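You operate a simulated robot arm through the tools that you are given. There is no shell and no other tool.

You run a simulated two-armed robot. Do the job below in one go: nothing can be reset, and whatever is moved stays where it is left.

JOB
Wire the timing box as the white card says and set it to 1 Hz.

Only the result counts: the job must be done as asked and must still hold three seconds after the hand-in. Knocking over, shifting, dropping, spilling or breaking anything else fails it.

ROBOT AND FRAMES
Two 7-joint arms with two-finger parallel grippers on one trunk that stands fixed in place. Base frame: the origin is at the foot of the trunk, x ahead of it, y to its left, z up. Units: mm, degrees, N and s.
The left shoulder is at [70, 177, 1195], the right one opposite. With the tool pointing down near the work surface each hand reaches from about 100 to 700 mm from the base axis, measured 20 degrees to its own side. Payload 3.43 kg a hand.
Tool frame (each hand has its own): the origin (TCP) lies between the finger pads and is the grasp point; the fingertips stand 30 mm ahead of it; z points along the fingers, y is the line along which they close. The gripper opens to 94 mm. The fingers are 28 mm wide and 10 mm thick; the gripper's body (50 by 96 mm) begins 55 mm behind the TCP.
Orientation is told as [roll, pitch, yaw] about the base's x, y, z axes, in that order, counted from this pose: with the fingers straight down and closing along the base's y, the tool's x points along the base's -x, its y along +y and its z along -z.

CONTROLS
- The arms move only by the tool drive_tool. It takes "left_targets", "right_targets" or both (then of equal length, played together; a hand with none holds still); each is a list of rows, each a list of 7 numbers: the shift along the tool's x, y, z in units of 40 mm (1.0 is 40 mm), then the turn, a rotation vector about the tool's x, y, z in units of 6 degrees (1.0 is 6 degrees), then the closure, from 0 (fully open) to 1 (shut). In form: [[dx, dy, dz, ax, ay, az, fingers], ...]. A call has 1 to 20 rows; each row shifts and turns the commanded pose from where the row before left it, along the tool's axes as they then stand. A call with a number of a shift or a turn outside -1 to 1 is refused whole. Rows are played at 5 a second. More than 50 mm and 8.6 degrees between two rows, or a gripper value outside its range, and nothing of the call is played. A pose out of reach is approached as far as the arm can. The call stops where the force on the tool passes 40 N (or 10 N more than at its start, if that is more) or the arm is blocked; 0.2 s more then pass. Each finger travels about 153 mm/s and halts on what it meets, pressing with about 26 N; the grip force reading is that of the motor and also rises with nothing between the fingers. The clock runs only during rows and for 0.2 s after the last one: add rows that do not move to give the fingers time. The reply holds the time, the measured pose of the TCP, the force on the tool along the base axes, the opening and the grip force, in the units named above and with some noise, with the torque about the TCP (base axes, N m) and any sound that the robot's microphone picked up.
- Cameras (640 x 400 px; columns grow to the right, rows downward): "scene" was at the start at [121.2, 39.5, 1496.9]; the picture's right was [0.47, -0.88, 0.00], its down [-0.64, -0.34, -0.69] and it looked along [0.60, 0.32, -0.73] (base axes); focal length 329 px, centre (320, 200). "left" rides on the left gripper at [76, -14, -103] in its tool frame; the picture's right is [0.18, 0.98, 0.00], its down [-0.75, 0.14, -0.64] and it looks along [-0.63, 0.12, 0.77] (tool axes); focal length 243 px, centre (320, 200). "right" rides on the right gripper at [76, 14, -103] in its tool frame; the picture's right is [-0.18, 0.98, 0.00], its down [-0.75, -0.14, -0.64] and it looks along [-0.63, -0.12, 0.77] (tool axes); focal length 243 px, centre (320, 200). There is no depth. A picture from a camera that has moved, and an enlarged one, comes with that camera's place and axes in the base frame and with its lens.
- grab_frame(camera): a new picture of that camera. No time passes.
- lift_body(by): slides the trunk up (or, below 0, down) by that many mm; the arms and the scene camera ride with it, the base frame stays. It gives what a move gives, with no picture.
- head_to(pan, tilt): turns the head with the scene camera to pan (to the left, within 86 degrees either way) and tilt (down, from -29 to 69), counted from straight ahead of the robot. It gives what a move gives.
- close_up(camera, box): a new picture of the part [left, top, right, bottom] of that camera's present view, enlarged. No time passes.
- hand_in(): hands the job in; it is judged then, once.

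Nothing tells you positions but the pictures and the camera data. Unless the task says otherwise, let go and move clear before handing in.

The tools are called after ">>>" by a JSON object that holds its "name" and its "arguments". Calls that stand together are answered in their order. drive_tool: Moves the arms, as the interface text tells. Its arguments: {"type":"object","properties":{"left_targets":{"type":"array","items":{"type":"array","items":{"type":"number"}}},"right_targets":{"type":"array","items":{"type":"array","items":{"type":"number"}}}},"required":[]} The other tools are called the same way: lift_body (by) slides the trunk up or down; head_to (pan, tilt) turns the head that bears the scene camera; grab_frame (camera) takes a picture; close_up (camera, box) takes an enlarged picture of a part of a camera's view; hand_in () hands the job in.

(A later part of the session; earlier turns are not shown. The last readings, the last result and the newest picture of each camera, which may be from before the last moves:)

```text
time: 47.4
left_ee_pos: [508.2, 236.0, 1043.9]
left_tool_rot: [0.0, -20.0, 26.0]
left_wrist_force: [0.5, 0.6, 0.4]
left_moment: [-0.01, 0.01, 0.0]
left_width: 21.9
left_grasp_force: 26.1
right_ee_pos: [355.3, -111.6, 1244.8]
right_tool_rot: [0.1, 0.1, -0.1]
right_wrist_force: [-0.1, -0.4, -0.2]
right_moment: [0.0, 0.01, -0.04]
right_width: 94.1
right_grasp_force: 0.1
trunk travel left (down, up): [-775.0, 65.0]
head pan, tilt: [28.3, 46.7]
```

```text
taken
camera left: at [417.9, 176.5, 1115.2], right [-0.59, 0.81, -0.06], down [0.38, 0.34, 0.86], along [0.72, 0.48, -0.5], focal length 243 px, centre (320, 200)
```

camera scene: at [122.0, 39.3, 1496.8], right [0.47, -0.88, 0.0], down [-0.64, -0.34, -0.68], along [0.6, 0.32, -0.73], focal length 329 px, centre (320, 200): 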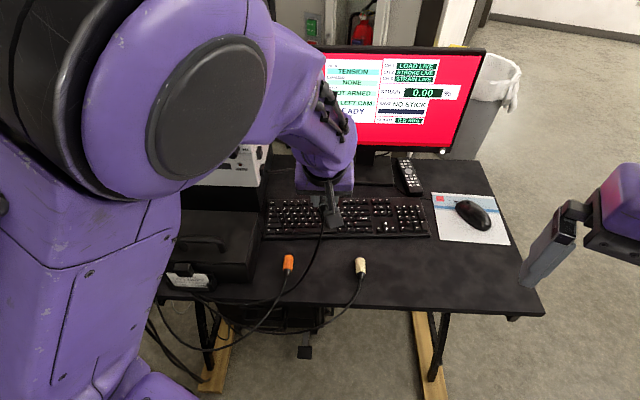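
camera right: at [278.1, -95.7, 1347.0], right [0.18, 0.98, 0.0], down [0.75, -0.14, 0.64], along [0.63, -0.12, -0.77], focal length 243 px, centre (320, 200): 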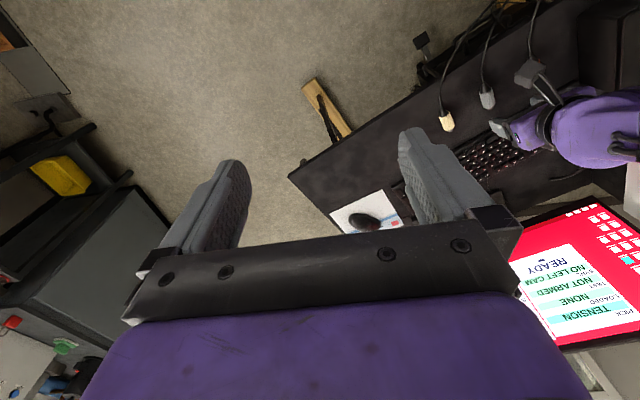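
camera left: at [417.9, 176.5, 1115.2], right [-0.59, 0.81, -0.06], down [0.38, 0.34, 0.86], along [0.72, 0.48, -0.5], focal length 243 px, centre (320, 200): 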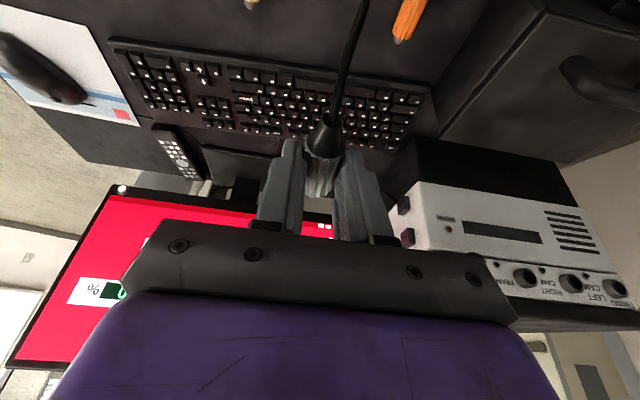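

There is no cable tension, and the other plugs have stayed in place. I'll carry it leftwards at z ≈ 1045, keeping well back from the panel.

>>> {"name": "drive_tool", "arguments": {"left_targets": [[-0.127, 0.8445, 0.046, 0, 0, 0, 0.92], [-0.127, 0.8445, 0.046, 0, 0, 0, 0.92], [-0.127, 0.8445, 0.046, 0, 0, 0, 0.92], [-0.127, 0.8445, 0.046, 0, 0, 0, 0.92], [-0.127, 0.8445, 0.046, 0, 0, 0, 0.92], [-0.127, 0.8445, 0.046, 0, 0, 0, 0.92], [-0.127, 0.8445, 0.046, 0, 0, 0, 0.92], [-0.127, 0.8445, 0.046, 0, 0, 0, 0.92], [-0.127, 0.8445, 0.046, 0, 0, 0, 0.92], [-0.127, 0.8445, 0.046, 0, 0, 0, 0.92], [0, 0, 0, 0, 0, 0, 0.92]]}}

>>> {"name": "grab_frame", "arguments": {"camera": "scene"}}

```text
time: 49.8
left_ee_pos: [406.3, 562.4, 1047.8]
left_tool_rot: [0.0, -20.0, 26.0]
left_wrist_force: [0.4, -0.5, 0.2]
left_moment: [0.03, 0.01, -0.02]
left_width: 22.3
left_grasp_force: 26.2
right_ee_pos: [354.1, -111.5, 1245.2]
right_tool_rot: [0.2, 0.1, -0.1]
right_wrist_force: [-0.4, -0.4, 0.0]
right_moment: [-0.01, -0.01, 0.03]
right_width: 93.8
right_grasp_force: 0.1
trunk travel left (down, up): [-775.0, 65.0]
head pan, tilt: [28.3, 46.7]
```

```text
taken
camera scene: at [121.4, 38.8, 1496.9], right [0.47, -0.88, 0.0], down [-0.64, -0.34, -0.69], along [0.6, 0.32, -0.73], focal length 329 px, centre (320, 200)
```

scene: 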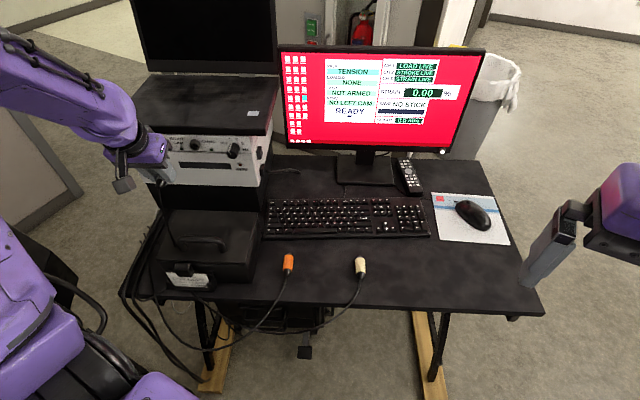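

The plug is in front of the panel, with nothing disturbed. I'll roll the hand +30° about the plug axis and move to a standoff about 30 mm short of the LEFT socket.

>>> {"name": "drive_tool", "arguments": {"left_targets": [[0, -0.064, 0, -0.94, 0, 0.342, 0.92], [0, -0.064, 0, -0.94, 0, 0.342, 0.92], [0, -0.064, 0, -0.94, 0, 0.342, 0.92], [0, -0.064, 0, -0.94, 0, 0.342, 0.92], [0, -0.064, 0, -0.94, 0, 0.342, 0.92], [-0.139, 0.627, 0.422, 0, 0, 0, 0.92], [-0.139, 0.627, 0.422, 0, 0, 0, 0.92], [-0.139, 0.627, 0.422, 0, 0, 0, 0.92], [-0.139, 0.627, 0.422, 0, 0, 0, 0.92], [0, 0, 0, 0, 0, 0, 0.92]]}}

>>> {"name": "grab_frame", "arguments": {"camera": "left"}}

>>> {"name": "close_up", "arguments": {"camera": "left", "box": [256, 120, 384, 220]}}

>>> {"name": "close_up", "arguments": {"camera": "scene", "box": [90, 120, 218, 200]}}

```text
time: 52.0
left_ee_pos: [401.9, 674.2, 1045.8]
left_tool_rot: [31.5, -17.3, 15.6]
left_wrist_force: [-0.6, -0.5, -0.6]
left_moment: [-0.04, -0.03, 0.0]
left_width: 21.6
left_grasp_force: 26.1
right_ee_pos: [356.2, -111.9, 1244.7]
right_tool_rot: [0.1, 0.1, -0.1]
right_wrist_force: [0.1, -0.3, 0.7]
right_moment: [0.04, -0.02, 0.05]
right_width: 93.9
right_grasp_force: 0.0
trunk travel left (down, up): [-775.0, 65.0]
head pan, tilt: [28.3, 46.7]
```

```text
taken
camera left: at [327.4, 585.5, 1099.0], right [-0.54, 0.72, 0.44], down [0.57, -0.06, 0.82], along [0.61, 0.69, -0.38], focal length 243 px, centre (320, 200)
```

left: 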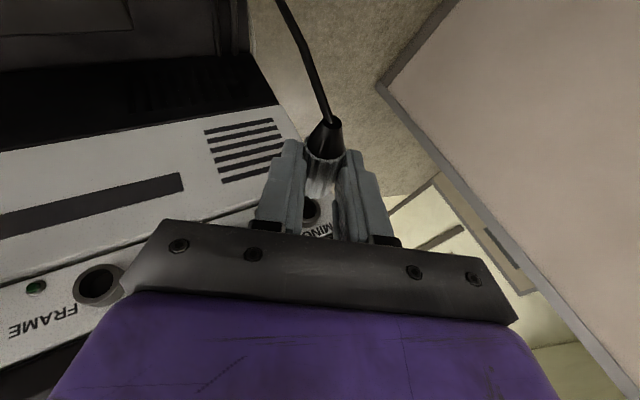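

```text
4.00 times, centred on (320, 170) of left
camera zoom: at [327.4, 585.5, 1099.0], right [-0.54, 0.72, 0.44], down [0.57, -0.06, 0.82], along [0.61, 0.69, -0.38], focal length 970 px, centre (320, 320)
```

zoom: 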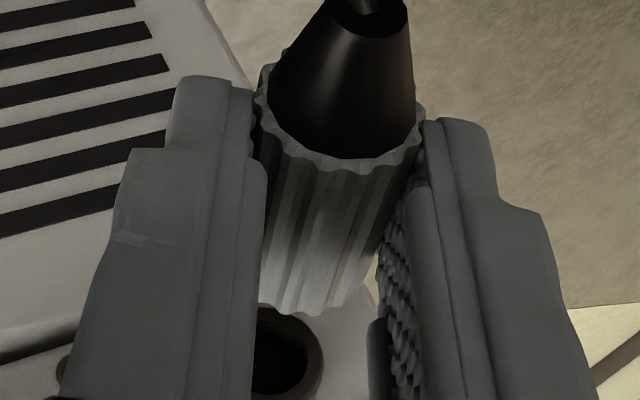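

```text
5.00 times, centred on (154, 160) of scene
camera zoom: at [121.4, 38.7, 1496.9], right [0.47, -0.88, 0.0], down [-0.64, -0.34, -0.69], along [0.6, 0.32, -0.73], focal length 1645 px, centre (1150, 400)
```

zoom: 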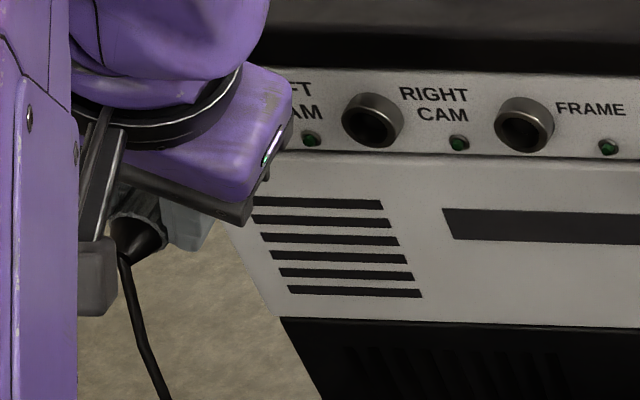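

The plug's shoulder is about 38 mm from the socket face and aligned to about 1 mm. I'll advance 24 mm with a 1 mm upward correction and look again before entering.

>>> {"name": "drive_tool", "arguments": {"left_targets": [[-0.289, 0.0125, 0.0825, 0, 0, 0, 0.92], [-0.282, 0, 0.1025, 0, 0, 0, 0.92], [0, 0, 0, 0, 0, 0, 0.92]]}}

>>> {"name": "close_up", "arguments": {"camera": "left", "box": [256, 120, 384, 220]}}

>>> {"name": "close_up", "arguments": {"camera": "scene", "box": [90, 120, 218, 200]}}

```text
time: 52.8
left_ee_pos: [422.9, 684.2, 1046.5]
left_tool_rot: [31.5, -17.3, 15.8]
left_wrist_force: [-0.4, -0.2, -1.3]
left_moment: [0.0, 0.03, 0.02]
left_width: 22.1
left_grasp_force: 26.3
right_ee_pos: [354.4, -110.8, 1245.0]
right_tool_rot: [-0.1, -0.1, -0.2]
right_wrist_force: [-0.5, 0.7, -0.6]
right_moment: [0.03, -0.05, 0.0]
right_width: 93.9
right_grasp_force: 0.0
trunk travel left (down, up): [-775.0, 65.0]
head pan, tilt: [28.3, 46.7]
```

```text
4.00 times, centred on (320, 170) of left
camera zoom: at [348.9, 595.9, 1100.5], right [-0.54, 0.72, 0.44], down [0.57, -0.06, 0.82], along [0.61, 0.69, -0.38], focal length 970 px, centre (320, 320)
```

zoom: 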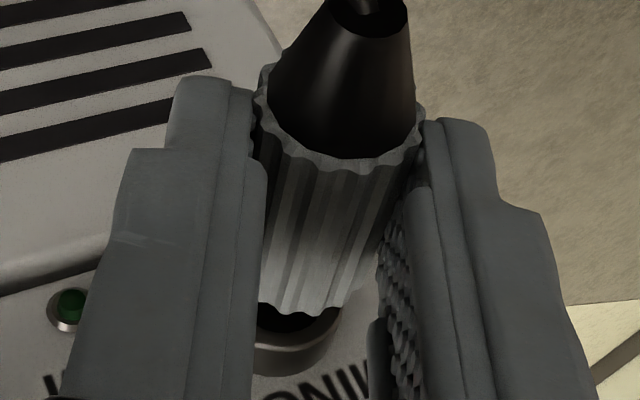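

```text
5.00 times, centred on (154, 160) of scene
camera zoom: at [120.8, 38.9, 1496.9], right [0.47, -0.88, 0.0], down [-0.64, -0.34, -0.69], along [0.6, 0.32, -0.73], focal length 1645 px, centre (1150, 400)
```

zoom: 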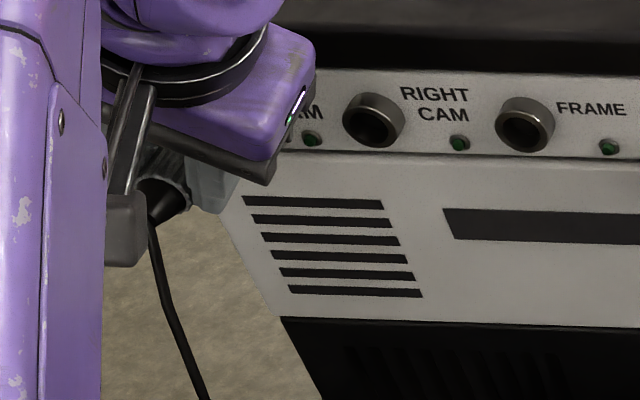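

The nose is about to enter. I'll take a tighter close-up to check centring on the ring.

>>> {"name": "close_up", "arguments": {"camera": "left", "box": [290, 170, 354, 220]}}

```text
8.00 times, centred on (322, 195) of left
camera zoom: at [348.9, 595.9, 1100.5], right [-0.54, 0.72, 0.44], down [0.57, -0.06, 0.82], along [0.61, 0.69, -0.38], focal length 1941 px, centre (304, 240)
```

zoom: 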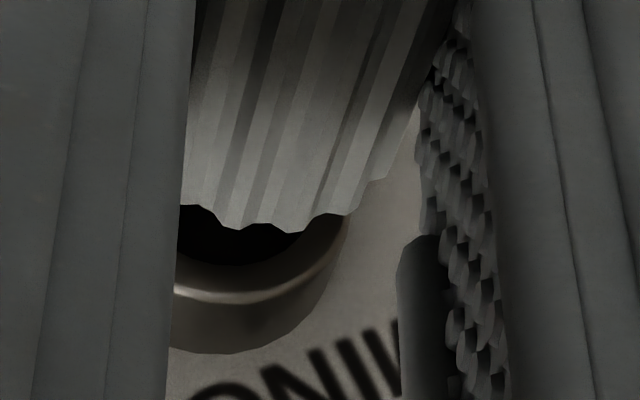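

The ring is centred on the plug axis within about 0.5 mm. I'll push forward in small steps and watch the force.

>>> {"name": "drive_tool", "arguments": {"left_targets": [[-0.094, 0, 0.0342, 0, 0, 0, 0.95], [-0.094, 0, 0.0342, 0, 0, 0, 0.95], [-0.094, 0, 0.0342, 0, 0, 0, 0.95], [0, 0, 0, 0, 0, 0, 0.95]]}}

>>> {"name": "close_up", "arguments": {"camera": "left", "box": [256, 120, 384, 220]}}

```text
time: 53.8
left_ee_pos: [436.4, 688.7, 1046.0]
left_tool_rot: [31.5, -17.2, 15.7]
left_wrist_force: [-0.2, -0.8, -2.8]
left_moment: [-0.04, 0.05, -0.02]
left_width: 21.8
left_grasp_force: 25.7
right_ee_pos: [354.6, -110.8, 1244.1]
right_tool_rot: [0.0, 0.1, -0.1]
right_wrist_force: [-1.2, -0.4, -0.3]
right_moment: [0.02, 0.01, -0.01]
right_width: 93.8
right_grasp_force: 0.1
trunk travel left (down, up): [-775.0, 65.0]
head pan, tilt: [28.3, 46.7]
```

```text
4.00 times, centred on (320, 170) of left
camera zoom: at [360.2, 602.1, 1100.3], right [-0.54, 0.72, 0.44], down [0.57, -0.06, 0.82], along [0.61, 0.69, -0.38], focal length 970 px, centre (320, 320)
```

zoom: 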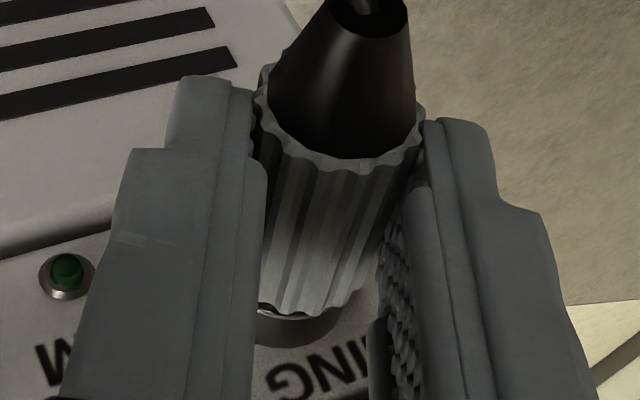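

There is no resistance yet and the tip is entering. I'll continue in 1.5 mm steps.

>>> {"name": "drive_tool", "arguments": {"left_targets": [[-0.0353, 0, 0.0128, 0, 0, 0, 0.95], [-0.0353, 0, 0.0128, 0, 0, 0, 0.95], [0, 0, 0, 0, 0, 0, 0.95]]}}

>>> {"name": "close_up", "arguments": {"camera": "left", "box": [256, 120, 384, 220]}}

>>> {"name": "close_up", "arguments": {"camera": "scene", "box": [270, 40, 430, 140]}}

```text
time: 54.6
left_ee_pos: [436.5, 692.1, 1044.9]
left_tool_rot: [31.3, -17.1, 15.7]
left_wrist_force: [-4.6, -3.6, -7.0]
left_moment: [-0.25, 0.22, 0.03]
left_width: 22.1
left_grasp_force: 26.5
right_ee_pos: [353.9, -111.1, 1244.3]
right_tool_rot: [0.0, 0.0, 0.0]
right_wrist_force: [1.1, -0.1, -0.2]
right_moment: [-0.02, 0.03, -0.01]
right_width: 94.1
right_grasp_force: 0.1
trunk travel left (down, up): [-775.0, 65.0]
head pan, tilt: [28.3, 46.7]
```

```text
4.00 times, centred on (320, 170) of left
camera zoom: at [361.7, 603.5, 1100.0], right [-0.54, 0.72, 0.44], down [0.57, -0.06, 0.82], along [0.61, 0.69, -0.38], focal length 970 px, centre (320, 320)
```

zoom: 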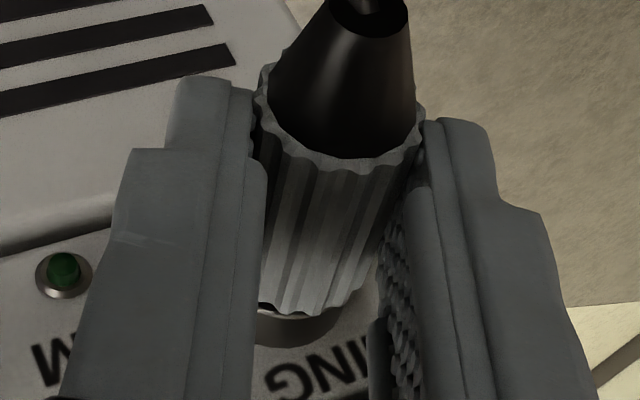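

```text
4.00 times, centred on (350, 90) of scene
camera zoom: at [120.8, 40.0, 1496.8], right [0.47, -0.88, 0.0], down [-0.64, -0.35, -0.69], along [0.6, 0.32, -0.73], focal length 1316 px, centre (200, 640)
```

zoom: 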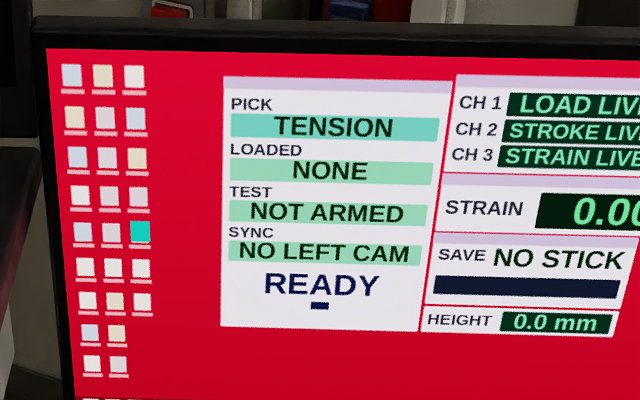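

Light contact now: about 6 N backwards and 5 N downwards on the tool, so the tip may be riding slightly high. I'll lower 1 mm and continue pushing gently.

>>> {"name": "drive_tool", "arguments": {"left_targets": [[0.0074, -0.0125, 0.0204, 0, 0, 0, 0.95], [0, 0, 0, 0, 0, 0, 0.95]]}}

>>> {"name": "drive_tool", "arguments": {"left_targets": [[-0.0353, 0, 0.0128, 0, 0, 0, 0.95], [-0.0353, 0, 0.0128, 0, 0, 0, 0.95], [0, 0, 0, 0, 0, 0, 0.95]]}}

```text
time: 55.2
left_ee_pos: [437.8, 692.9, 1045.8]
left_tool_rot: [31.5, -17.4, 15.7]
left_wrist_force: [-6.5, -3.2, -4.8]
left_moment: [-0.19, 0.29, 0.07]
left_width: 22.2
left_grasp_force: 25.9
right_ee_pos: [353.4, -110.4, 1245.2]
right_tool_rot: [0.0, -0.1, 0.0]
right_wrist_force: [0.6, 0.2, 0.0]
right_moment: [-0.01, 0.01, 0.01]
right_width: 94.0
right_grasp_force: 0.0
trunk travel left (down, up): [-775.0, 65.0]
head pan, tilt: [28.3, 46.7]
```

```text
time: 56.0
left_ee_pos: [437.1, 693.1, 1045.6]
left_tool_rot: [31.4, -17.1, 15.8]
left_wrist_force: [-15.8, -12.3, -12.4]
left_moment: [-0.45, 0.55, 0.14]
left_width: 21.6
left_grasp_force: 25.8
right_ee_pos: [351.4, -111.5, 1245.3]
right_tool_rot: [-0.1, -0.1, 0.1]
right_wrist_force: [0.2, -0.5, -0.1]
right_moment: [-0.02, 0.01, 0.02]
right_width: 94.0
right_grasp_force: 0.0
trunk travel left (down, up): [-775.0, 65.0]
head pan, tilt: [28.3, 46.7]
```

Resistance has risen to about 20 N with no further travel. I'll check the monitor and the seating before pushing more.

>>> {"name": "close_up", "arguments": {"camera": "scene", "box": [270, 40, 430, 140]}}

>>> {"name": "close_up", "arguments": {"camera": "left", "box": [290, 170, 354, 220]}}

>>> {"name": "close_up", "arguments": {"camera": "scene", "box": [90, 120, 218, 200]}}

```text
4.00 times, centred on (350, 90) of scene
camera zoom: at [118.1, 39.0, 1497.0], right [0.47, -0.88, 0.0], down [-0.64, -0.34, -0.69], along [0.6, 0.32, -0.73], focal length 1316 px, centre (200, 640)
```

zoom: 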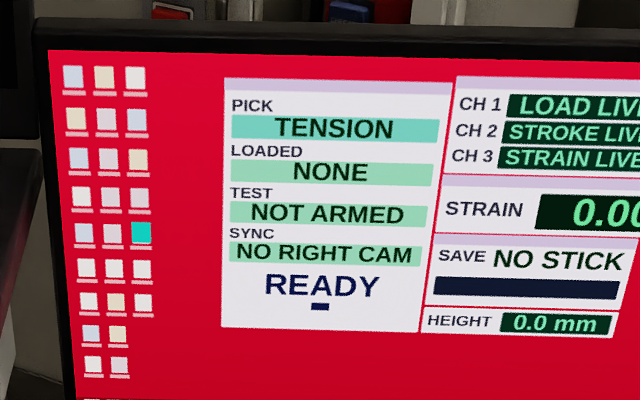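

```text
8.00 times, centred on (322, 195) of left
camera zoom: at [362.2, 603.7, 1100.0], right [-0.54, 0.72, 0.44], down [0.58, -0.06, 0.82], along [0.61, 0.69, -0.38], focal length 1941 px, centre (304, 240)
```

zoom: 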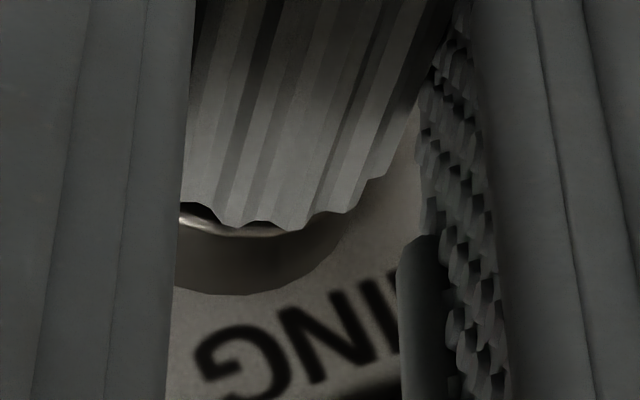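

```text
5.00 times, centred on (154, 160) of scene
camera zoom: at [118.1, 39.0, 1497.0], right [0.47, -0.88, 0.0], down [-0.64, -0.34, -0.69], along [0.6, 0.32, -0.73], focal length 1645 px, centre (1150, 400)
```

zoom: 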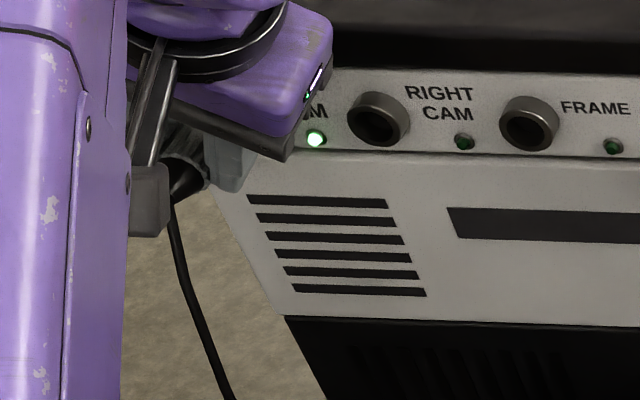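

SYNC now reads NO RIGHT CAM and the LEFT LED is lit green, so the grey plug is in. I'll ease the push, open the fingers only slightly, and withdraw along the fingers so I don't tug the plug.

>>> {"name": "drive_tool", "arguments": {"left_targets": [[0.05, 0, -0.0182, 0, 0, 0, 0.95], [0, 0, 0, 0, 0, 0, 0.95], [0, 0, 0, 0, 0, 0, 0.7], [0, 0, 0, 0, 0, 0, 0.62], [0, 0, 0, 0, 0, 0, 0.6], [0, 0, 0, 0, 0, 0, 0.6]]}}

>>> {"name": "close_up", "arguments": {"camera": "left", "box": [256, 120, 384, 220]}}

>>> {"name": "close_up", "arguments": {"camera": "scene", "box": [90, 40, 410, 200]}}

```text
time: 57.4
left_ee_pos: [438.1, 693.1, 1046.4]
left_tool_rot: [31.5, -17.3, 15.6]
left_wrist_force: [0.2, -0.7, 0.6]
left_moment: [0.02, -0.01, 0.01]
left_width: 37.6
left_grasp_force: 0.0
right_ee_pos: [355.7, -110.6, 1245.0]
right_tool_rot: [-0.1, 0.0, -0.1]
right_wrist_force: [-0.1, 0.6, -0.5]
right_moment: [0.02, -0.01, 0.0]
right_width: 94.2
right_grasp_force: 0.1
trunk travel left (down, up): [-775.0, 65.0]
head pan, tilt: [28.3, 46.7]
```

```text
4.00 times, centred on (320, 170) of left
camera zoom: at [364.3, 602.8, 1100.5], right [-0.54, 0.72, 0.44], down [0.57, -0.06, 0.82], along [0.61, 0.69, -0.38], focal length 970 px, centre (320, 320)
```

zoom: 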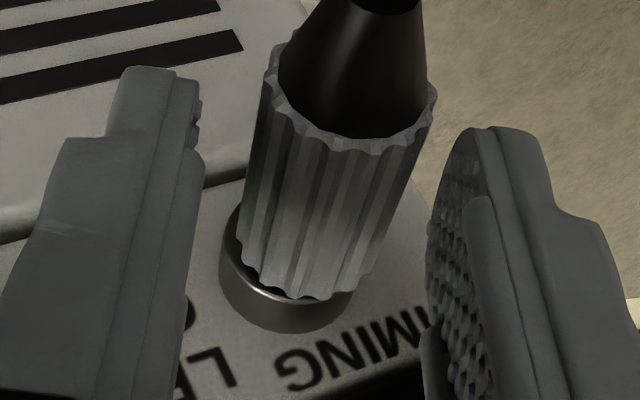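

```text
2.00 times, centred on (250, 120) of scene
camera zoom: at [121.3, 39.2, 1496.9], right [0.47, -0.88, 0.0], down [-0.64, -0.34, -0.69], along [0.6, 0.32, -0.73], focal length 658 px, centre (460, 360)
```

zoom: 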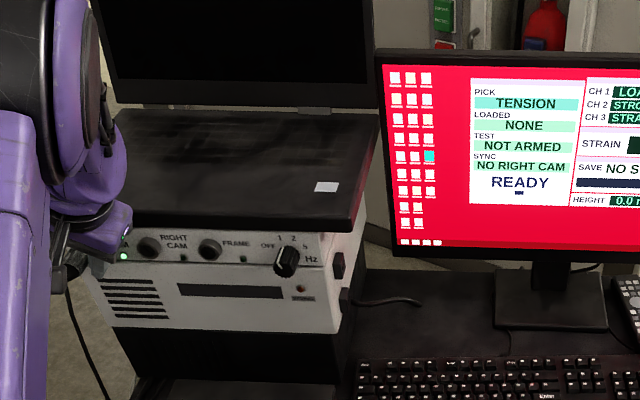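

The grey plug stays seated after release, and the monitor still shows only RIGHT CAM missing. I'll withdraw along the fingers and then back away from the panel.

>>> {"name": "drive_tool", "arguments": {"left_targets": [[0, 0, -0.5, 0, 0, 0, 0.6], [0, 0, -0.5, 0, 0, 0, 0.6], [0.4, 0, -0.3, 0, 0, 0, 0.5], [0.7, 0, -0.25, 0, 0, 0, 0.36], [0.7, 0, -0.25, 0, 0, 0, 0.36], [0, 0, 0, 0, 0, 0, 0.36]]}}

>>> {"name": "grab_frame", "arguments": {"camera": "left"}}

>>> {"name": "close_up", "arguments": {"camera": "scene", "box": [90, 100, 290, 225]}}

```text
time: 58.8
left_ee_pos: [365.7, 633.1, 1082.2]
left_tool_rot: [31.5, -17.2, 15.7]
left_wrist_force: [0.5, 0.7, 0.5]
left_moment: [0.04, -0.04, 0.0]
left_width: 60.0
left_grasp_force: 0.1
right_ee_pos: [355.0, -111.5, 1244.6]
right_tool_rot: [0.0, 0.2, -0.1]
right_wrist_force: [-0.5, -0.4, -0.2]
right_moment: [-0.01, 0.01, -0.02]
right_width: 94.4
right_grasp_force: 0.1
trunk travel left (down, up): [-775.0, 65.0]
head pan, tilt: [28.3, 46.7]
```

```text
taken
camera left: at [290.6, 544.5, 1136.8], right [-0.54, 0.72, 0.44], down [0.57, -0.06, 0.82], along [0.61, 0.69, -0.38], focal length 243 px, centre (320, 200)
```

left: 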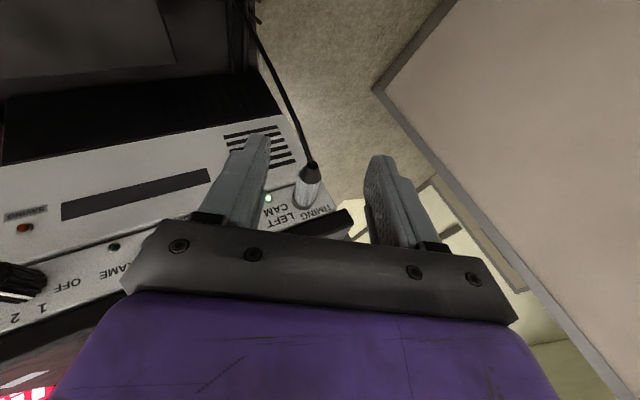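

```text
3.20 times, centred on (190, 162) of scene
camera zoom: at [121.9, 40.0, 1496.8], right [0.47, -0.88, 0.0], down [-0.64, -0.34, -0.68], along [0.6, 0.32, -0.73], focal length 1053 px, centre (736, 320)
```

zoom: 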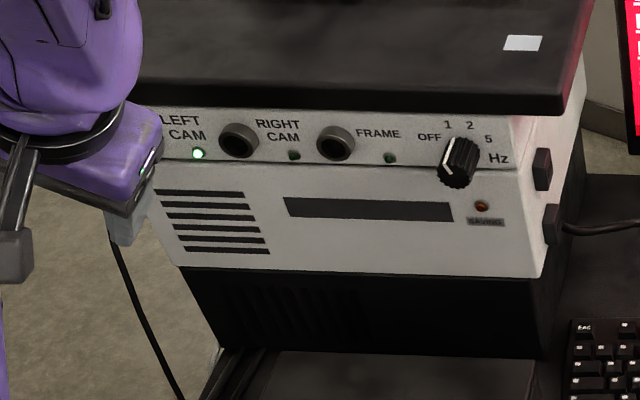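

The grey plug is connected and the panel looks undisturbed. Next is the orange plug, for RIGHT CAM: I'll untwist the hand while moving right, away from the new cable.

>>> {"name": "drive_tool", "arguments": {"left_targets": [[0, -0.5, 0, 0.94, 0, -0.342, 0.36], [0, -0.5, 0, 0.94, 0, -0.342, 0.36], [0, -0.5, 0, 0.94, 0, -0.342, 0.36], [0, -0.5, 0, 0.94, 0, -0.342, 0.36], [0, -0.5, 0, 0.94, 0, -0.342, 0.36], [0, 0, 0, 0, 0, 0, 0.36]]}}

```text
time: 60.2
left_ee_pos: [406.5, 546.9, 1052.5]
left_tool_rot: [0.0, -20.0, 26.0]
left_wrist_force: [0.8, 0.7, 0.3]
left_moment: [0.03, 0.01, -0.04]
left_width: 60.3
left_grasp_force: 0.0
right_ee_pos: [354.9, -110.8, 1244.9]
right_tool_rot: [0.0, 0.1, 0.0]
right_wrist_force: [0.1, -0.2, 0.0]
right_moment: [0.01, 0.0, 0.0]
right_width: 94.1
right_grasp_force: 0.0
trunk travel left (down, up): [-775.0, 65.0]
head pan, tilt: [28.3, 46.7]
```

I'll move over the orange plug at z ≈ 1000, so I can check clearance to the black case before descending.

>>> {"name": "drive_tool", "arguments": {"left_targets": [[0.207, -0.827, 0.124, 0, 0, 0, 0.36], [0.207, -0.827, 0.124, 0, 0, 0, 0.36], [0.207, -0.827, 0.124, 0, 0, 0, 0.36], [0.207, -0.827, 0.124, 0, 0, 0, 0.36], [0.207, -0.827, 0.124, 0, 0, 0, 0.36], [0.207, -0.827, 0.124, 0, 0, 0, 0.36], [0.207, -0.827, 0.124, 0, 0, 0, 0.36], [0, 0, 0, 0, 0, 0, 0.36]]}}

>>> {"name": "grab_frame", "arguments": {"camera": "left"}}

>>> {"name": "grab_frame", "arguments": {"camera": "right"}}

>>> {"name": "grab_frame", "arguments": {"camera": "scene"}}

```text
time: 62.0
left_ee_pos: [469.8, 319.7, 998.8]
left_tool_rot: [0.0, -20.0, 26.0]
left_wrist_force: [0.3, 0.6, -0.3]
left_moment: [0.0, 0.0, -0.02]
left_width: 60.5
left_grasp_force: 0.0
right_ee_pos: [355.7, -109.7, 1245.1]
right_tool_rot: [0.0, 0.0, -0.1]
right_wrist_force: [-0.6, -0.6, 0.1]
right_moment: [0.01, -0.01, 0.0]
right_width: 94.1
right_grasp_force: 0.0
trunk travel left (down, up): [-775.0, 65.0]
head pan, tilt: [28.3, 46.7]
```

```text
taken
camera left: at [379.9, 261.2, 1069.4], right [-0.59, 0.81, -0.06], down [0.38, 0.34, 0.86], along [0.72, 0.48, -0.5], focal length 243 px, centre (320, 200)
```

left: 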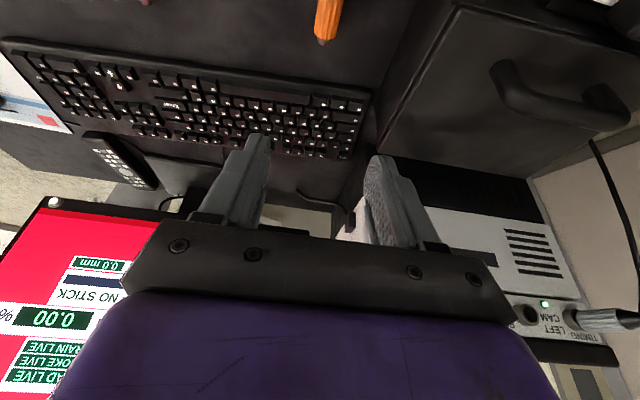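

```text
taken
camera right: at [278.0, -95.8, 1347.0], right [0.18, 0.98, 0.0], down [0.75, -0.14, 0.64], along [0.63, -0.12, -0.77], focal length 243 px, centre (320, 200)
```

right: 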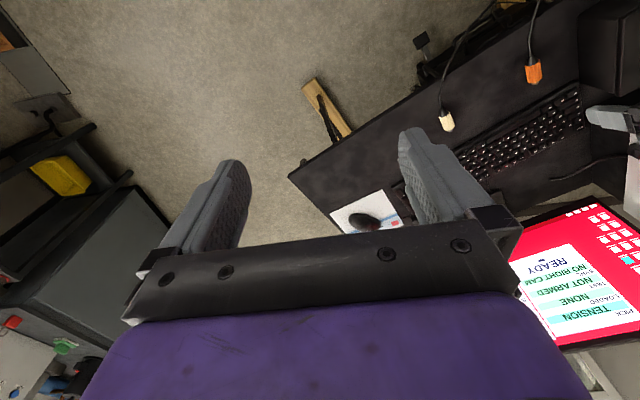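

```text
taken
camera scene: at [120.7, 40.0, 1496.9], right [0.47, -0.88, 0.0], down [-0.64, -0.34, -0.69], along [0.6, 0.32, -0.73], focal length 329 px, centre (320, 200)
```

scene: 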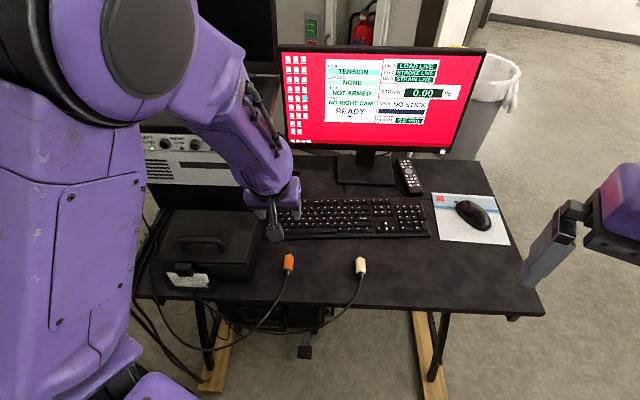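

The case's right side is at L ≈ −158 and my hand will extend to about −140, so there is room. I'll descend to the 100 mm hover and refine the orange plug's pose.

>>> {"name": "drive_tool", "arguments": {"left_targets": [[0.262, 0, 0.72, 0, 0, 0, 0.36], [0.262, 0, 0.72, 0, 0, 0, 0.36], [0.262, 0, 0.72, 0, 0, 0, 0.45], [0, 0, 0, 0, 0, 0, 0.45]]}}

>>> {"name": "grab_frame", "arguments": {"camera": "left"}}

>>> {"name": "close_up", "arguments": {"camera": "left", "box": [256, 0, 384, 120]}}

>>> {"name": "close_up", "arguments": {"camera": "right", "box": [480, 30, 608, 110]}}

```text
time: 63.0
left_ee_pos: [469.4, 320.9, 908.3]
left_tool_rot: [-0.1, -20.1, 26.0]
left_wrist_force: [0.0, -0.3, 0.2]
left_moment: [-0.01, -0.01, 0.0]
left_width: 51.7
left_grasp_force: 0.0
right_ee_pos: [354.4, -111.9, 1245.1]
right_tool_rot: [0.1, 0.0, 0.0]
right_wrist_force: [-0.8, -0.5, 0.2]
right_moment: [0.0, 0.02, 0.0]
right_width: 94.0
right_grasp_force: 0.0
trunk travel left (down, up): [-775.0, 65.0]
head pan, tilt: [28.3, 46.7]
```

```text
taken
camera left: at [380.1, 261.9, 978.6], right [-0.59, 0.81, -0.06], down [0.38, 0.34, 0.86], along [0.72, 0.48, -0.5], focal length 243 px, centre (320, 200)
```

left: 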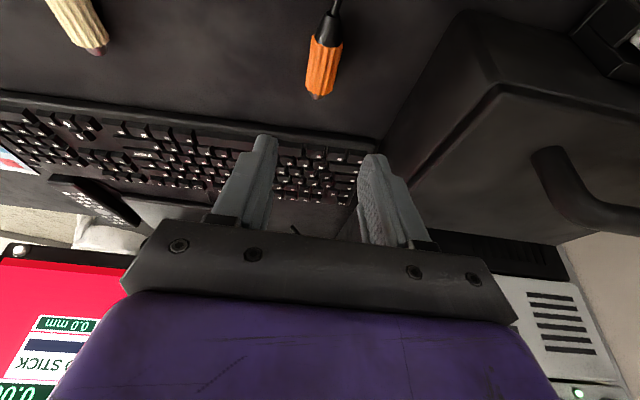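

```text
3.33 times, centred on (320, 60) of left
camera zoom: at [380.1, 261.9, 978.6], right [-0.59, 0.81, -0.06], down [0.38, 0.34, 0.86], along [0.72, 0.48, -0.5], focal length 809 px, centre (320, 667)
```

zoom: 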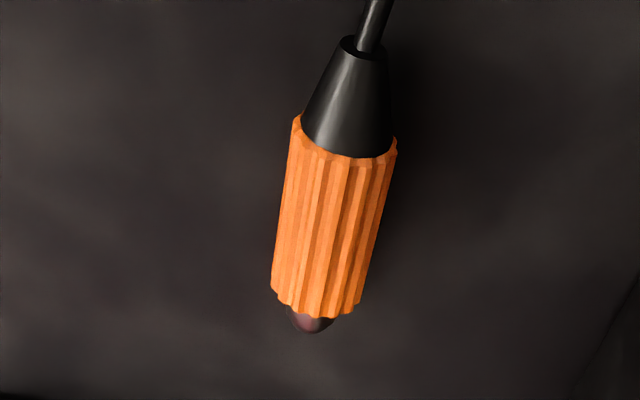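

```text
5.00 times, centred on (544, 70) of right
camera zoom: at [278.1, -96.9, 1346.9], right [0.18, 0.98, 0.0], down [0.75, -0.14, 0.64], along [0.63, -0.12, -0.77], focal length 1213 px, centre (-800, 850)
```

zoom: 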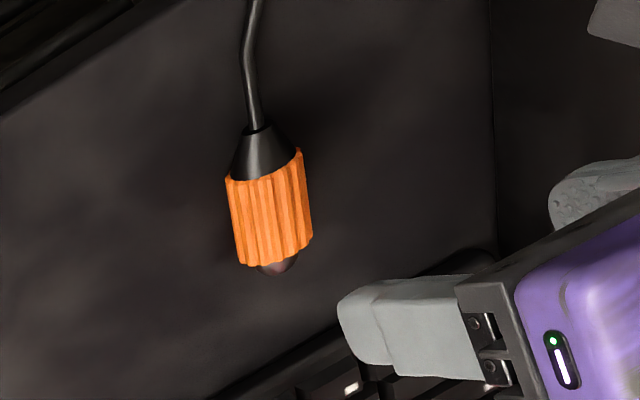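

The orange plug's axis is at L ≈ −79.2 with its shoulder at n ≈ 593. I'll descend onto it.

>>> {"name": "drive_tool", "arguments": {"left_targets": [[0.312, -0.028, 0.768, 0, 0, 0, 0.42], [0.312, -0.028, 0.768, 0, 0, 0, 0.42], [0.156, -0.014, 0.384, 0, 0, 0, 0.42], [0.156, -0.014, 0.384, 0, 0, 0, 0.42], [0, 0, 0, 0, 0, 0, 0.42]]}}

>>> {"name": "grab_frame", "arguments": {"camera": "left"}}

```text
time: 64.2
left_ee_pos: [467.6, 315.9, 809.9]
left_tool_rot: [-0.2, -20.1, 25.9]
left_wrist_force: [-0.7, -0.3, 0.0]
left_moment: [0.01, 0.03, -0.01]
left_width: 54.5
left_grasp_force: 0.1
right_ee_pos: [355.0, -111.4, 1245.7]
right_tool_rot: [-0.1, 0.1, -0.1]
right_wrist_force: [-0.9, -1.5, 0.0]
right_moment: [0.0, -0.01, -0.02]
right_width: 94.0
right_grasp_force: 0.0
trunk travel left (down, up): [-775.0, 65.0]
head pan, tilt: [28.3, 46.7]
```

```text
taken
camera left: at [377.5, 257.2, 879.1], right [-0.59, 0.81, -0.06], down [0.38, 0.34, 0.86], along [0.72, 0.48, -0.5], focal length 243 px, centre (320, 200)
```

left: 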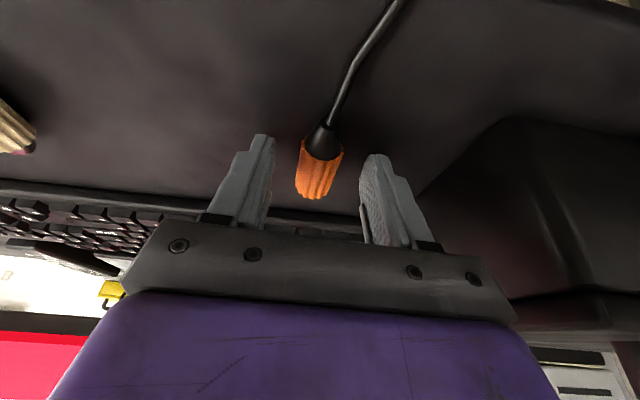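

The orange plug is centred between the fingers at the right height. I'll close on it and lift 60 mm.

>>> {"name": "drive_tool", "arguments": {"left_targets": [[0.01, 0, 0.02, 0, 0, 0, 0.5], [0, 0, 0, 0, 0, 0, 0.62], [0, 0, 0, 0, 0, 0, 0.72], [0, 0, 0, 0, 0, 0, 0.82], [0, 0, 0, 0, 0, 0, 0.92], [0, 0, 0, 0, 0, 0, 0.92], [-0.171, 0, -0.47, 0, 0, 0, 0.92], [-0.171, 0, -0.47, 0, 0, 0, 0.92], [-0.171, 0, -0.47, 0, 0, 0, 0.92], [0, 0, 0, 0, 0, 0, 0.92]]}}

>>> {"name": "close_up", "arguments": {"camera": "left", "box": [256, 100, 384, 220]}}

>>> {"name": "grab_frame", "arguments": {"camera": "scene"}}

```text
time: 66.4
left_ee_pos: [466.4, 315.7, 868.5]
left_tool_rot: [0.1, -20.0, 26.0]
left_wrist_force: [0.1, 0.2, -0.6]
left_moment: [-0.01, 0.01, -0.01]
left_width: 22.1
left_grasp_force: 26.0
right_ee_pos: [355.0, -110.2, 1244.6]
right_tool_rot: [0.0, 0.2, -0.1]
right_wrist_force: [0.3, -0.9, 0.8]
right_moment: [0.0, -0.02, 0.0]
right_width: 94.0
right_grasp_force: 0.1
trunk travel left (down, up): [-775.0, 65.0]
head pan, tilt: [28.3, 46.7]
```

```text
3.33 times, centred on (320, 160) of left
camera zoom: at [377.2, 257.1, 938.3], right [-0.59, 0.81, -0.06], down [0.38, 0.34, 0.86], along [0.72, 0.48, -0.5], focal length 809 px, centre (320, 333)
```

zoom: 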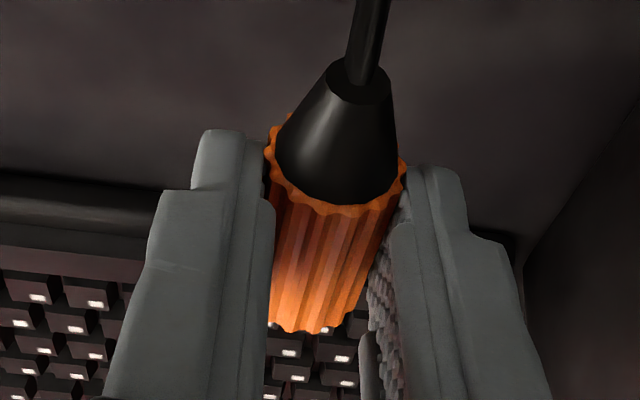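

```text
taken
camera scene: at [121.4, 39.3, 1496.9], right [0.47, -0.88, 0.0], down [-0.64, -0.34, -0.69], along [0.6, 0.32, -0.73], focal length 329 px, centre (320, 200)
```

scene: 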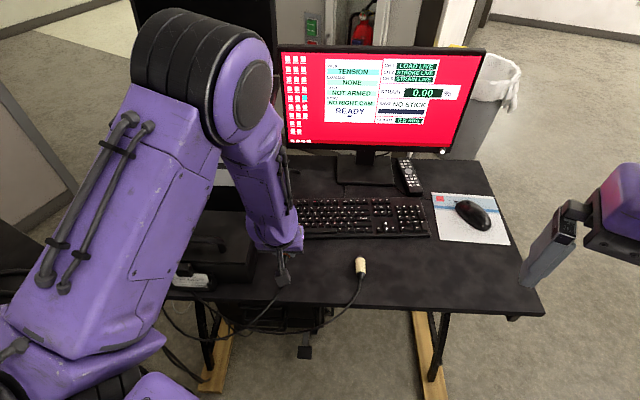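

The orange plug is held straight. I'll raise it to z ≈ 1046 and carry it left to in front of the RIGHT socket.

>>> {"name": "drive_tool", "arguments": {"left_targets": [[-0.304, 0, -0.834, 0, 0, 0, 0.92], [-0.304, 0, -0.834, 0, 0, 0, 0.92], [-0.304, 0, -0.834, 0, 0, 0, 0.92], [-0.304, 0, -0.834, 0, 0, 0, 0.92], [-0.304, 0, -0.834, 0, 0, 0, 0.92], [-0.196, 0.875, 0.071, 0, 0, 0, 0.92], [-0.196, 0.875, 0.071, 0, 0, 0, 0.92], [-0.196, 0.875, 0.071, 0, 0, 0, 0.92], [-0.196, 0.875, 0.071, 0, 0, 0, 0.92], [-0.196, 0.875, 0.071, 0, 0, 0, 0.92], [-0.196, 0.875, 0.071, 0, 0, 0, 0.92], [0, 0, 0, 0, 0, 0, 0.92]]}}

>>> {"name": "grab_frame", "arguments": {"camera": "left"}}

>>> {"name": "grab_frame", "arguments": {"camera": "scene"}}

```text
time: 69.0
left_ee_pos: [420.1, 527.1, 1045.3]
left_tool_rot: [-0.1, -20.0, 25.8]
left_wrist_force: [0.0, 0.4, -0.6]
left_moment: [0.0, 0.04, -0.02]
left_width: 21.7
left_grasp_force: 26.3
right_ee_pos: [354.4, -112.0, 1245.4]
right_tool_rot: [0.0, 0.1, -0.2]
right_wrist_force: [0.2, -0.1, 0.5]
right_moment: [0.03, 0.0, -0.04]
right_width: 93.9
right_grasp_force: 0.1
trunk travel left (down, up): [-775.0, 65.0]
head pan, tilt: [28.3, 46.7]
```

```text
taken
camera left: at [329.9, 468.2, 1116.4], right [-0.59, 0.81, -0.06], down [0.38, 0.34, 0.86], along [0.72, 0.48, -0.5], focal length 243 px, centre (320, 200)
```

left: 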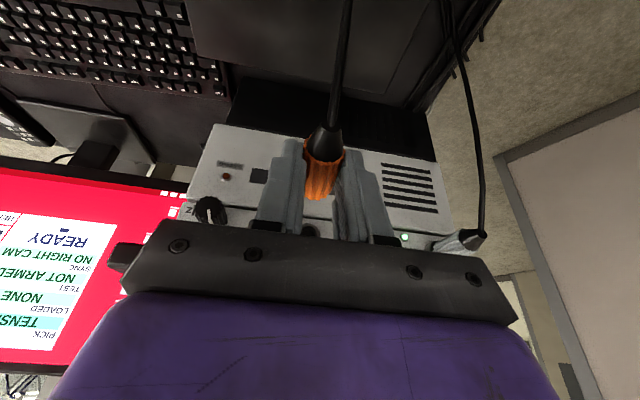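

```text
taken
camera scene: at [121.5, 38.8, 1496.9], right [0.47, -0.88, 0.0], down [-0.64, -0.34, -0.69], along [0.6, 0.32, -0.73], focal length 329 px, centre (320, 200)
```

scene: 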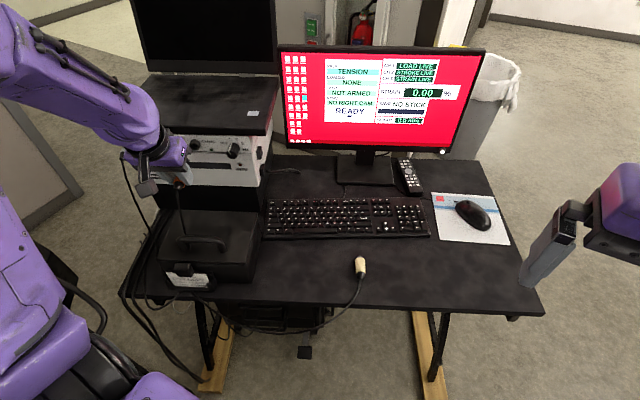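

Nothing is disturbed and the grey cable hangs clear on the left. I'll roll +30° about the plug axis and move to the standoff in front of the RIGHT socket.

>>> {"name": "drive_tool", "arguments": {"left_targets": [[0, -0.063, 0, -0.94, 0, 0.342, 0.92], [0, -0.063, 0, -0.94, 0, 0.342, 0.92], [0, -0.063, 0, -0.94, 0, 0.342, 0.92], [0, -0.063, 0, -0.94, 0, 0.342, 0.92], [0, -0.063, 0, -0.94, 0, 0.342, 0.92], [-0.2725, 0.59, 0.436, 0, 0, 0, 0.92], [-0.2725, 0.59, 0.436, 0, 0, 0, 0.92], [-0.2725, 0.59, 0.436, 0, 0, 0, 0.92], [0, 0, 0, 0, 0, 0, 0.92]]}}

>>> {"name": "grab_frame", "arguments": {"camera": "left"}}

>>> {"name": "close_up", "arguments": {"camera": "left", "box": [256, 120, 384, 220]}}

```text
time: 71.0
left_ee_pos: [435.0, 611.1, 1046.3]
left_tool_rot: [31.6, -17.4, 15.7]
left_wrist_force: [0.5, -0.1, -0.2]
left_moment: [0.02, 0.02, 0.0]
left_width: 21.8
left_grasp_force: 25.9
right_ee_pos: [354.9, -111.8, 1243.9]
right_tool_rot: [-0.1, -0.1, -0.2]
right_wrist_force: [0.4, 0.0, 0.0]
right_moment: [0.01, 0.03, -0.01]
right_width: 93.9
right_grasp_force: 0.0
trunk travel left (down, up): [-775.0, 65.0]
head pan, tilt: [28.3, 46.7]
```

```text
taken
camera left: at [359.6, 522.6, 1099.3], right [-0.54, 0.72, 0.44], down [0.57, -0.06, 0.82], along [0.61, 0.69, -0.38], focal length 243 px, centre (320, 200)
```

left: 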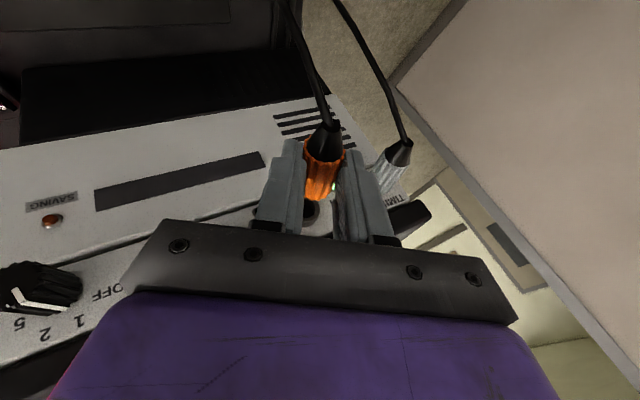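

```text
4.00 times, centred on (320, 170) of left
camera zoom: at [359.6, 522.6, 1099.3], right [-0.54, 0.72, 0.44], down [0.57, -0.06, 0.82], along [0.61, 0.69, -0.38], focal length 970 px, centre (320, 320)
```

zoom: 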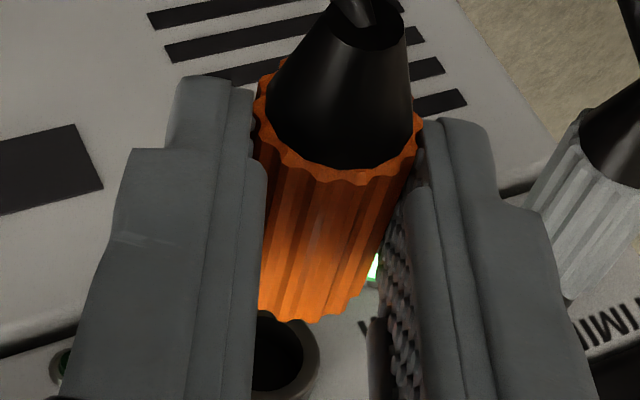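

I'm at the standoff. I'll zoom in on the socket ring to check centring.

>>> {"name": "close_up", "arguments": {"camera": "left", "box": [288, 180, 352, 240]}}

```text
6.67 times, centred on (320, 210) of left
camera zoom: at [359.6, 522.6, 1099.3], right [-0.54, 0.72, 0.44], down [0.57, -0.06, 0.82], along [0.61, 0.69, -0.38], focal length 1618 px, centre (320, 133)
```

zoom: 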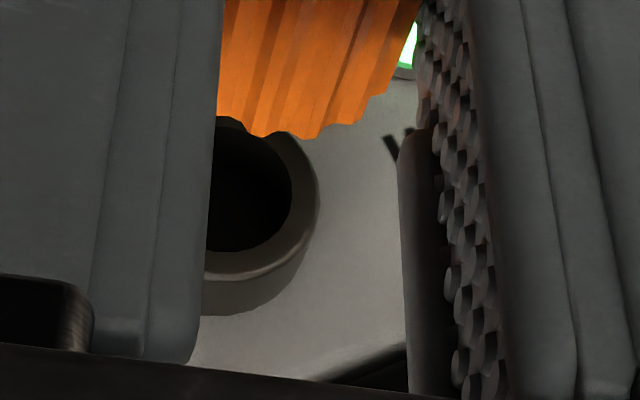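

The socket lines up with the plug axis within about 1 mm. I'll advance 24 mm.

>>> {"name": "drive_tool", "arguments": {"left_targets": [[-0.282, 0, 0.1025, 0, 0, 0, 0.92], [-0.282, 0, 0.1025, 0, 0, 0, 0.92], [0, 0, 0, 0, 0, 0, 0.92]]}}

>>> {"name": "close_up", "arguments": {"camera": "left", "box": [288, 170, 352, 230]}}

```text
time: 71.8
left_ee_pos: [456.8, 618.9, 1045.1]
left_tool_rot: [31.5, -17.3, 15.8]
left_wrist_force: [-0.7, 0.3, -0.2]
left_moment: [-0.01, 0.0, 0.01]
left_width: 22.1
left_grasp_force: 26.3
right_ee_pos: [354.5, -111.6, 1244.8]
right_tool_rot: [0.0, 0.0, 0.0]
right_wrist_force: [-0.2, -0.4, -0.4]
right_moment: [0.05, -0.02, 0.01]
right_width: 93.6
right_grasp_force: 0.1
trunk travel left (down, up): [-775.0, 65.0]
head pan, tilt: [28.3, 46.7]
```

```text
6.67 times, centred on (320, 200) of left
camera zoom: at [381.1, 531.3, 1099.6], right [-0.54, 0.72, 0.44], down [0.57, -0.06, 0.82], along [0.61, 0.69, -0.38], focal length 1618 px, centre (320, 200)
```

zoom: 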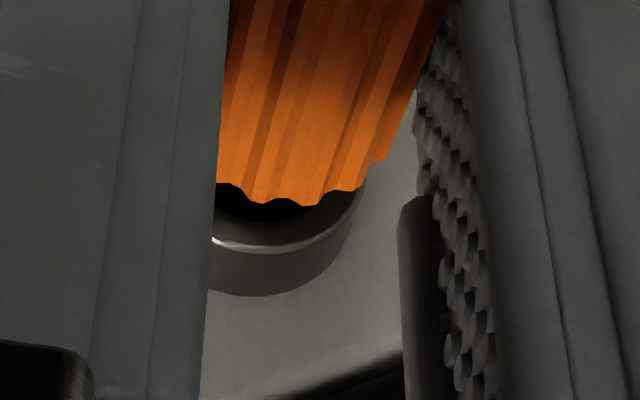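

The ring centre is about 1 mm to one side of the plug axis. I'll shift 1 mm sideways and push in gently.

>>> {"name": "drive_tool", "arguments": {"left_targets": [[0, 0.025, 0, 0, 0, 0, 0.95], [-0.094, 0, 0.0342, 0, 0, 0, 0.95], [-0.094, 0, 0.0342, 0, 0, 0, 0.95], [-0.047, 0, 0.0171, 0, 0, 0, 0.95], [0, 0, 0, 0, 0, 0, 0.95]]}}

>>> {"name": "close_up", "arguments": {"camera": "left", "box": [288, 170, 352, 230]}}

>>> {"name": "close_up", "arguments": {"camera": "scene", "box": [90, 40, 410, 200]}}

```text
time: 73.0
left_ee_pos: [464.7, 626.7, 1046.5]
left_tool_rot: [31.4, -17.3, 15.6]
left_wrist_force: [-0.2, -0.5, -1.4]
left_moment: [-0.04, 0.06, 0.01]
left_width: 22.0
left_grasp_force: 25.7
right_ee_pos: [354.5, -111.7, 1245.0]
right_tool_rot: [-0.1, 0.1, -0.1]
right_wrist_force: [0.4, -0.1, 0.5]
right_moment: [-0.01, -0.02, 0.03]
right_width: 93.9
right_grasp_force: 0.1
trunk travel left (down, up): [-775.0, 65.0]
head pan, tilt: [28.3, 46.7]
```

```text
6.67 times, centred on (320, 200) of left
camera zoom: at [389.1, 537.3, 1100.0], right [-0.54, 0.72, 0.44], down [0.57, -0.06, 0.82], along [0.61, 0.69, -0.38], focal length 1618 px, centre (320, 200)
```

zoom: 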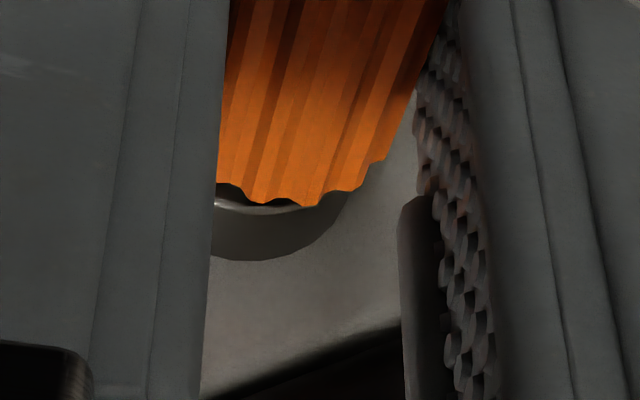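

```text
2.00 times, centred on (250, 120) of scene
camera zoom: at [121.2, 39.5, 1496.9], right [0.47, -0.88, 0.0], down [-0.64, -0.34, -0.69], along [0.6, 0.32, -0.73], focal length 658 px, centre (460, 360)
```

zoom: 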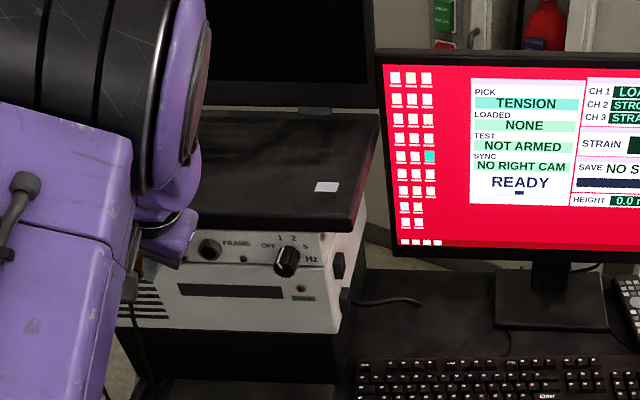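

Still free of contact. I'll continue with 1.5 mm steps until it seats.

>>> {"name": "drive_tool", "arguments": {"left_targets": [[-0.0353, 0, 0.0128, 0, 0, 0, 0.95], [-0.0353, 0, 0.0128, 0, 0, 0, 0.95], [0, 0, 0, 0, 0, 0, 0.95]]}}

>>> {"name": "close_up", "arguments": {"camera": "scene", "box": [270, 40, 430, 140]}}

```text
time: 73.8
left_ee_pos: [466.7, 628.0, 1046.7]
left_tool_rot: [31.5, -17.1, 15.7]
left_wrist_force: [-5.8, -3.8, -8.1]
left_moment: [-0.25, 0.34, 0.01]
left_width: 22.0
left_grasp_force: 25.8
right_ee_pos: [355.3, -110.9, 1245.2]
right_tool_rot: [0.0, 0.0, 0.0]
right_wrist_force: [-0.7, -0.2, -0.3]
right_moment: [-0.03, -0.01, -0.02]
right_width: 93.8
right_grasp_force: 0.1
trunk travel left (down, up): [-775.0, 65.0]
head pan, tilt: [28.3, 46.7]
```

```text
4.00 times, centred on (350, 90) of scene
camera zoom: at [120.7, 39.9, 1496.8], right [0.47, -0.88, 0.0], down [-0.64, -0.35, -0.69], along [0.6, 0.32, -0.73], focal length 1316 px, centre (200, 640)
```

zoom: 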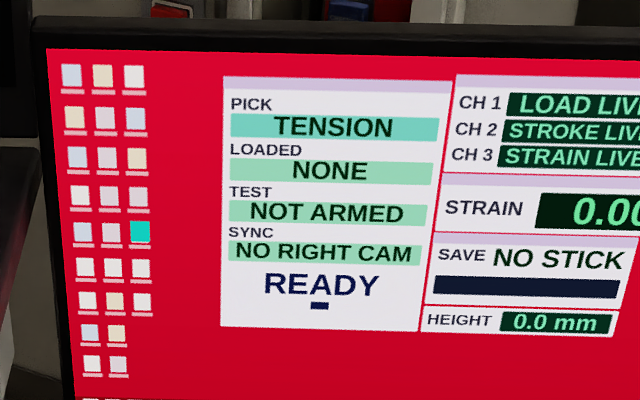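

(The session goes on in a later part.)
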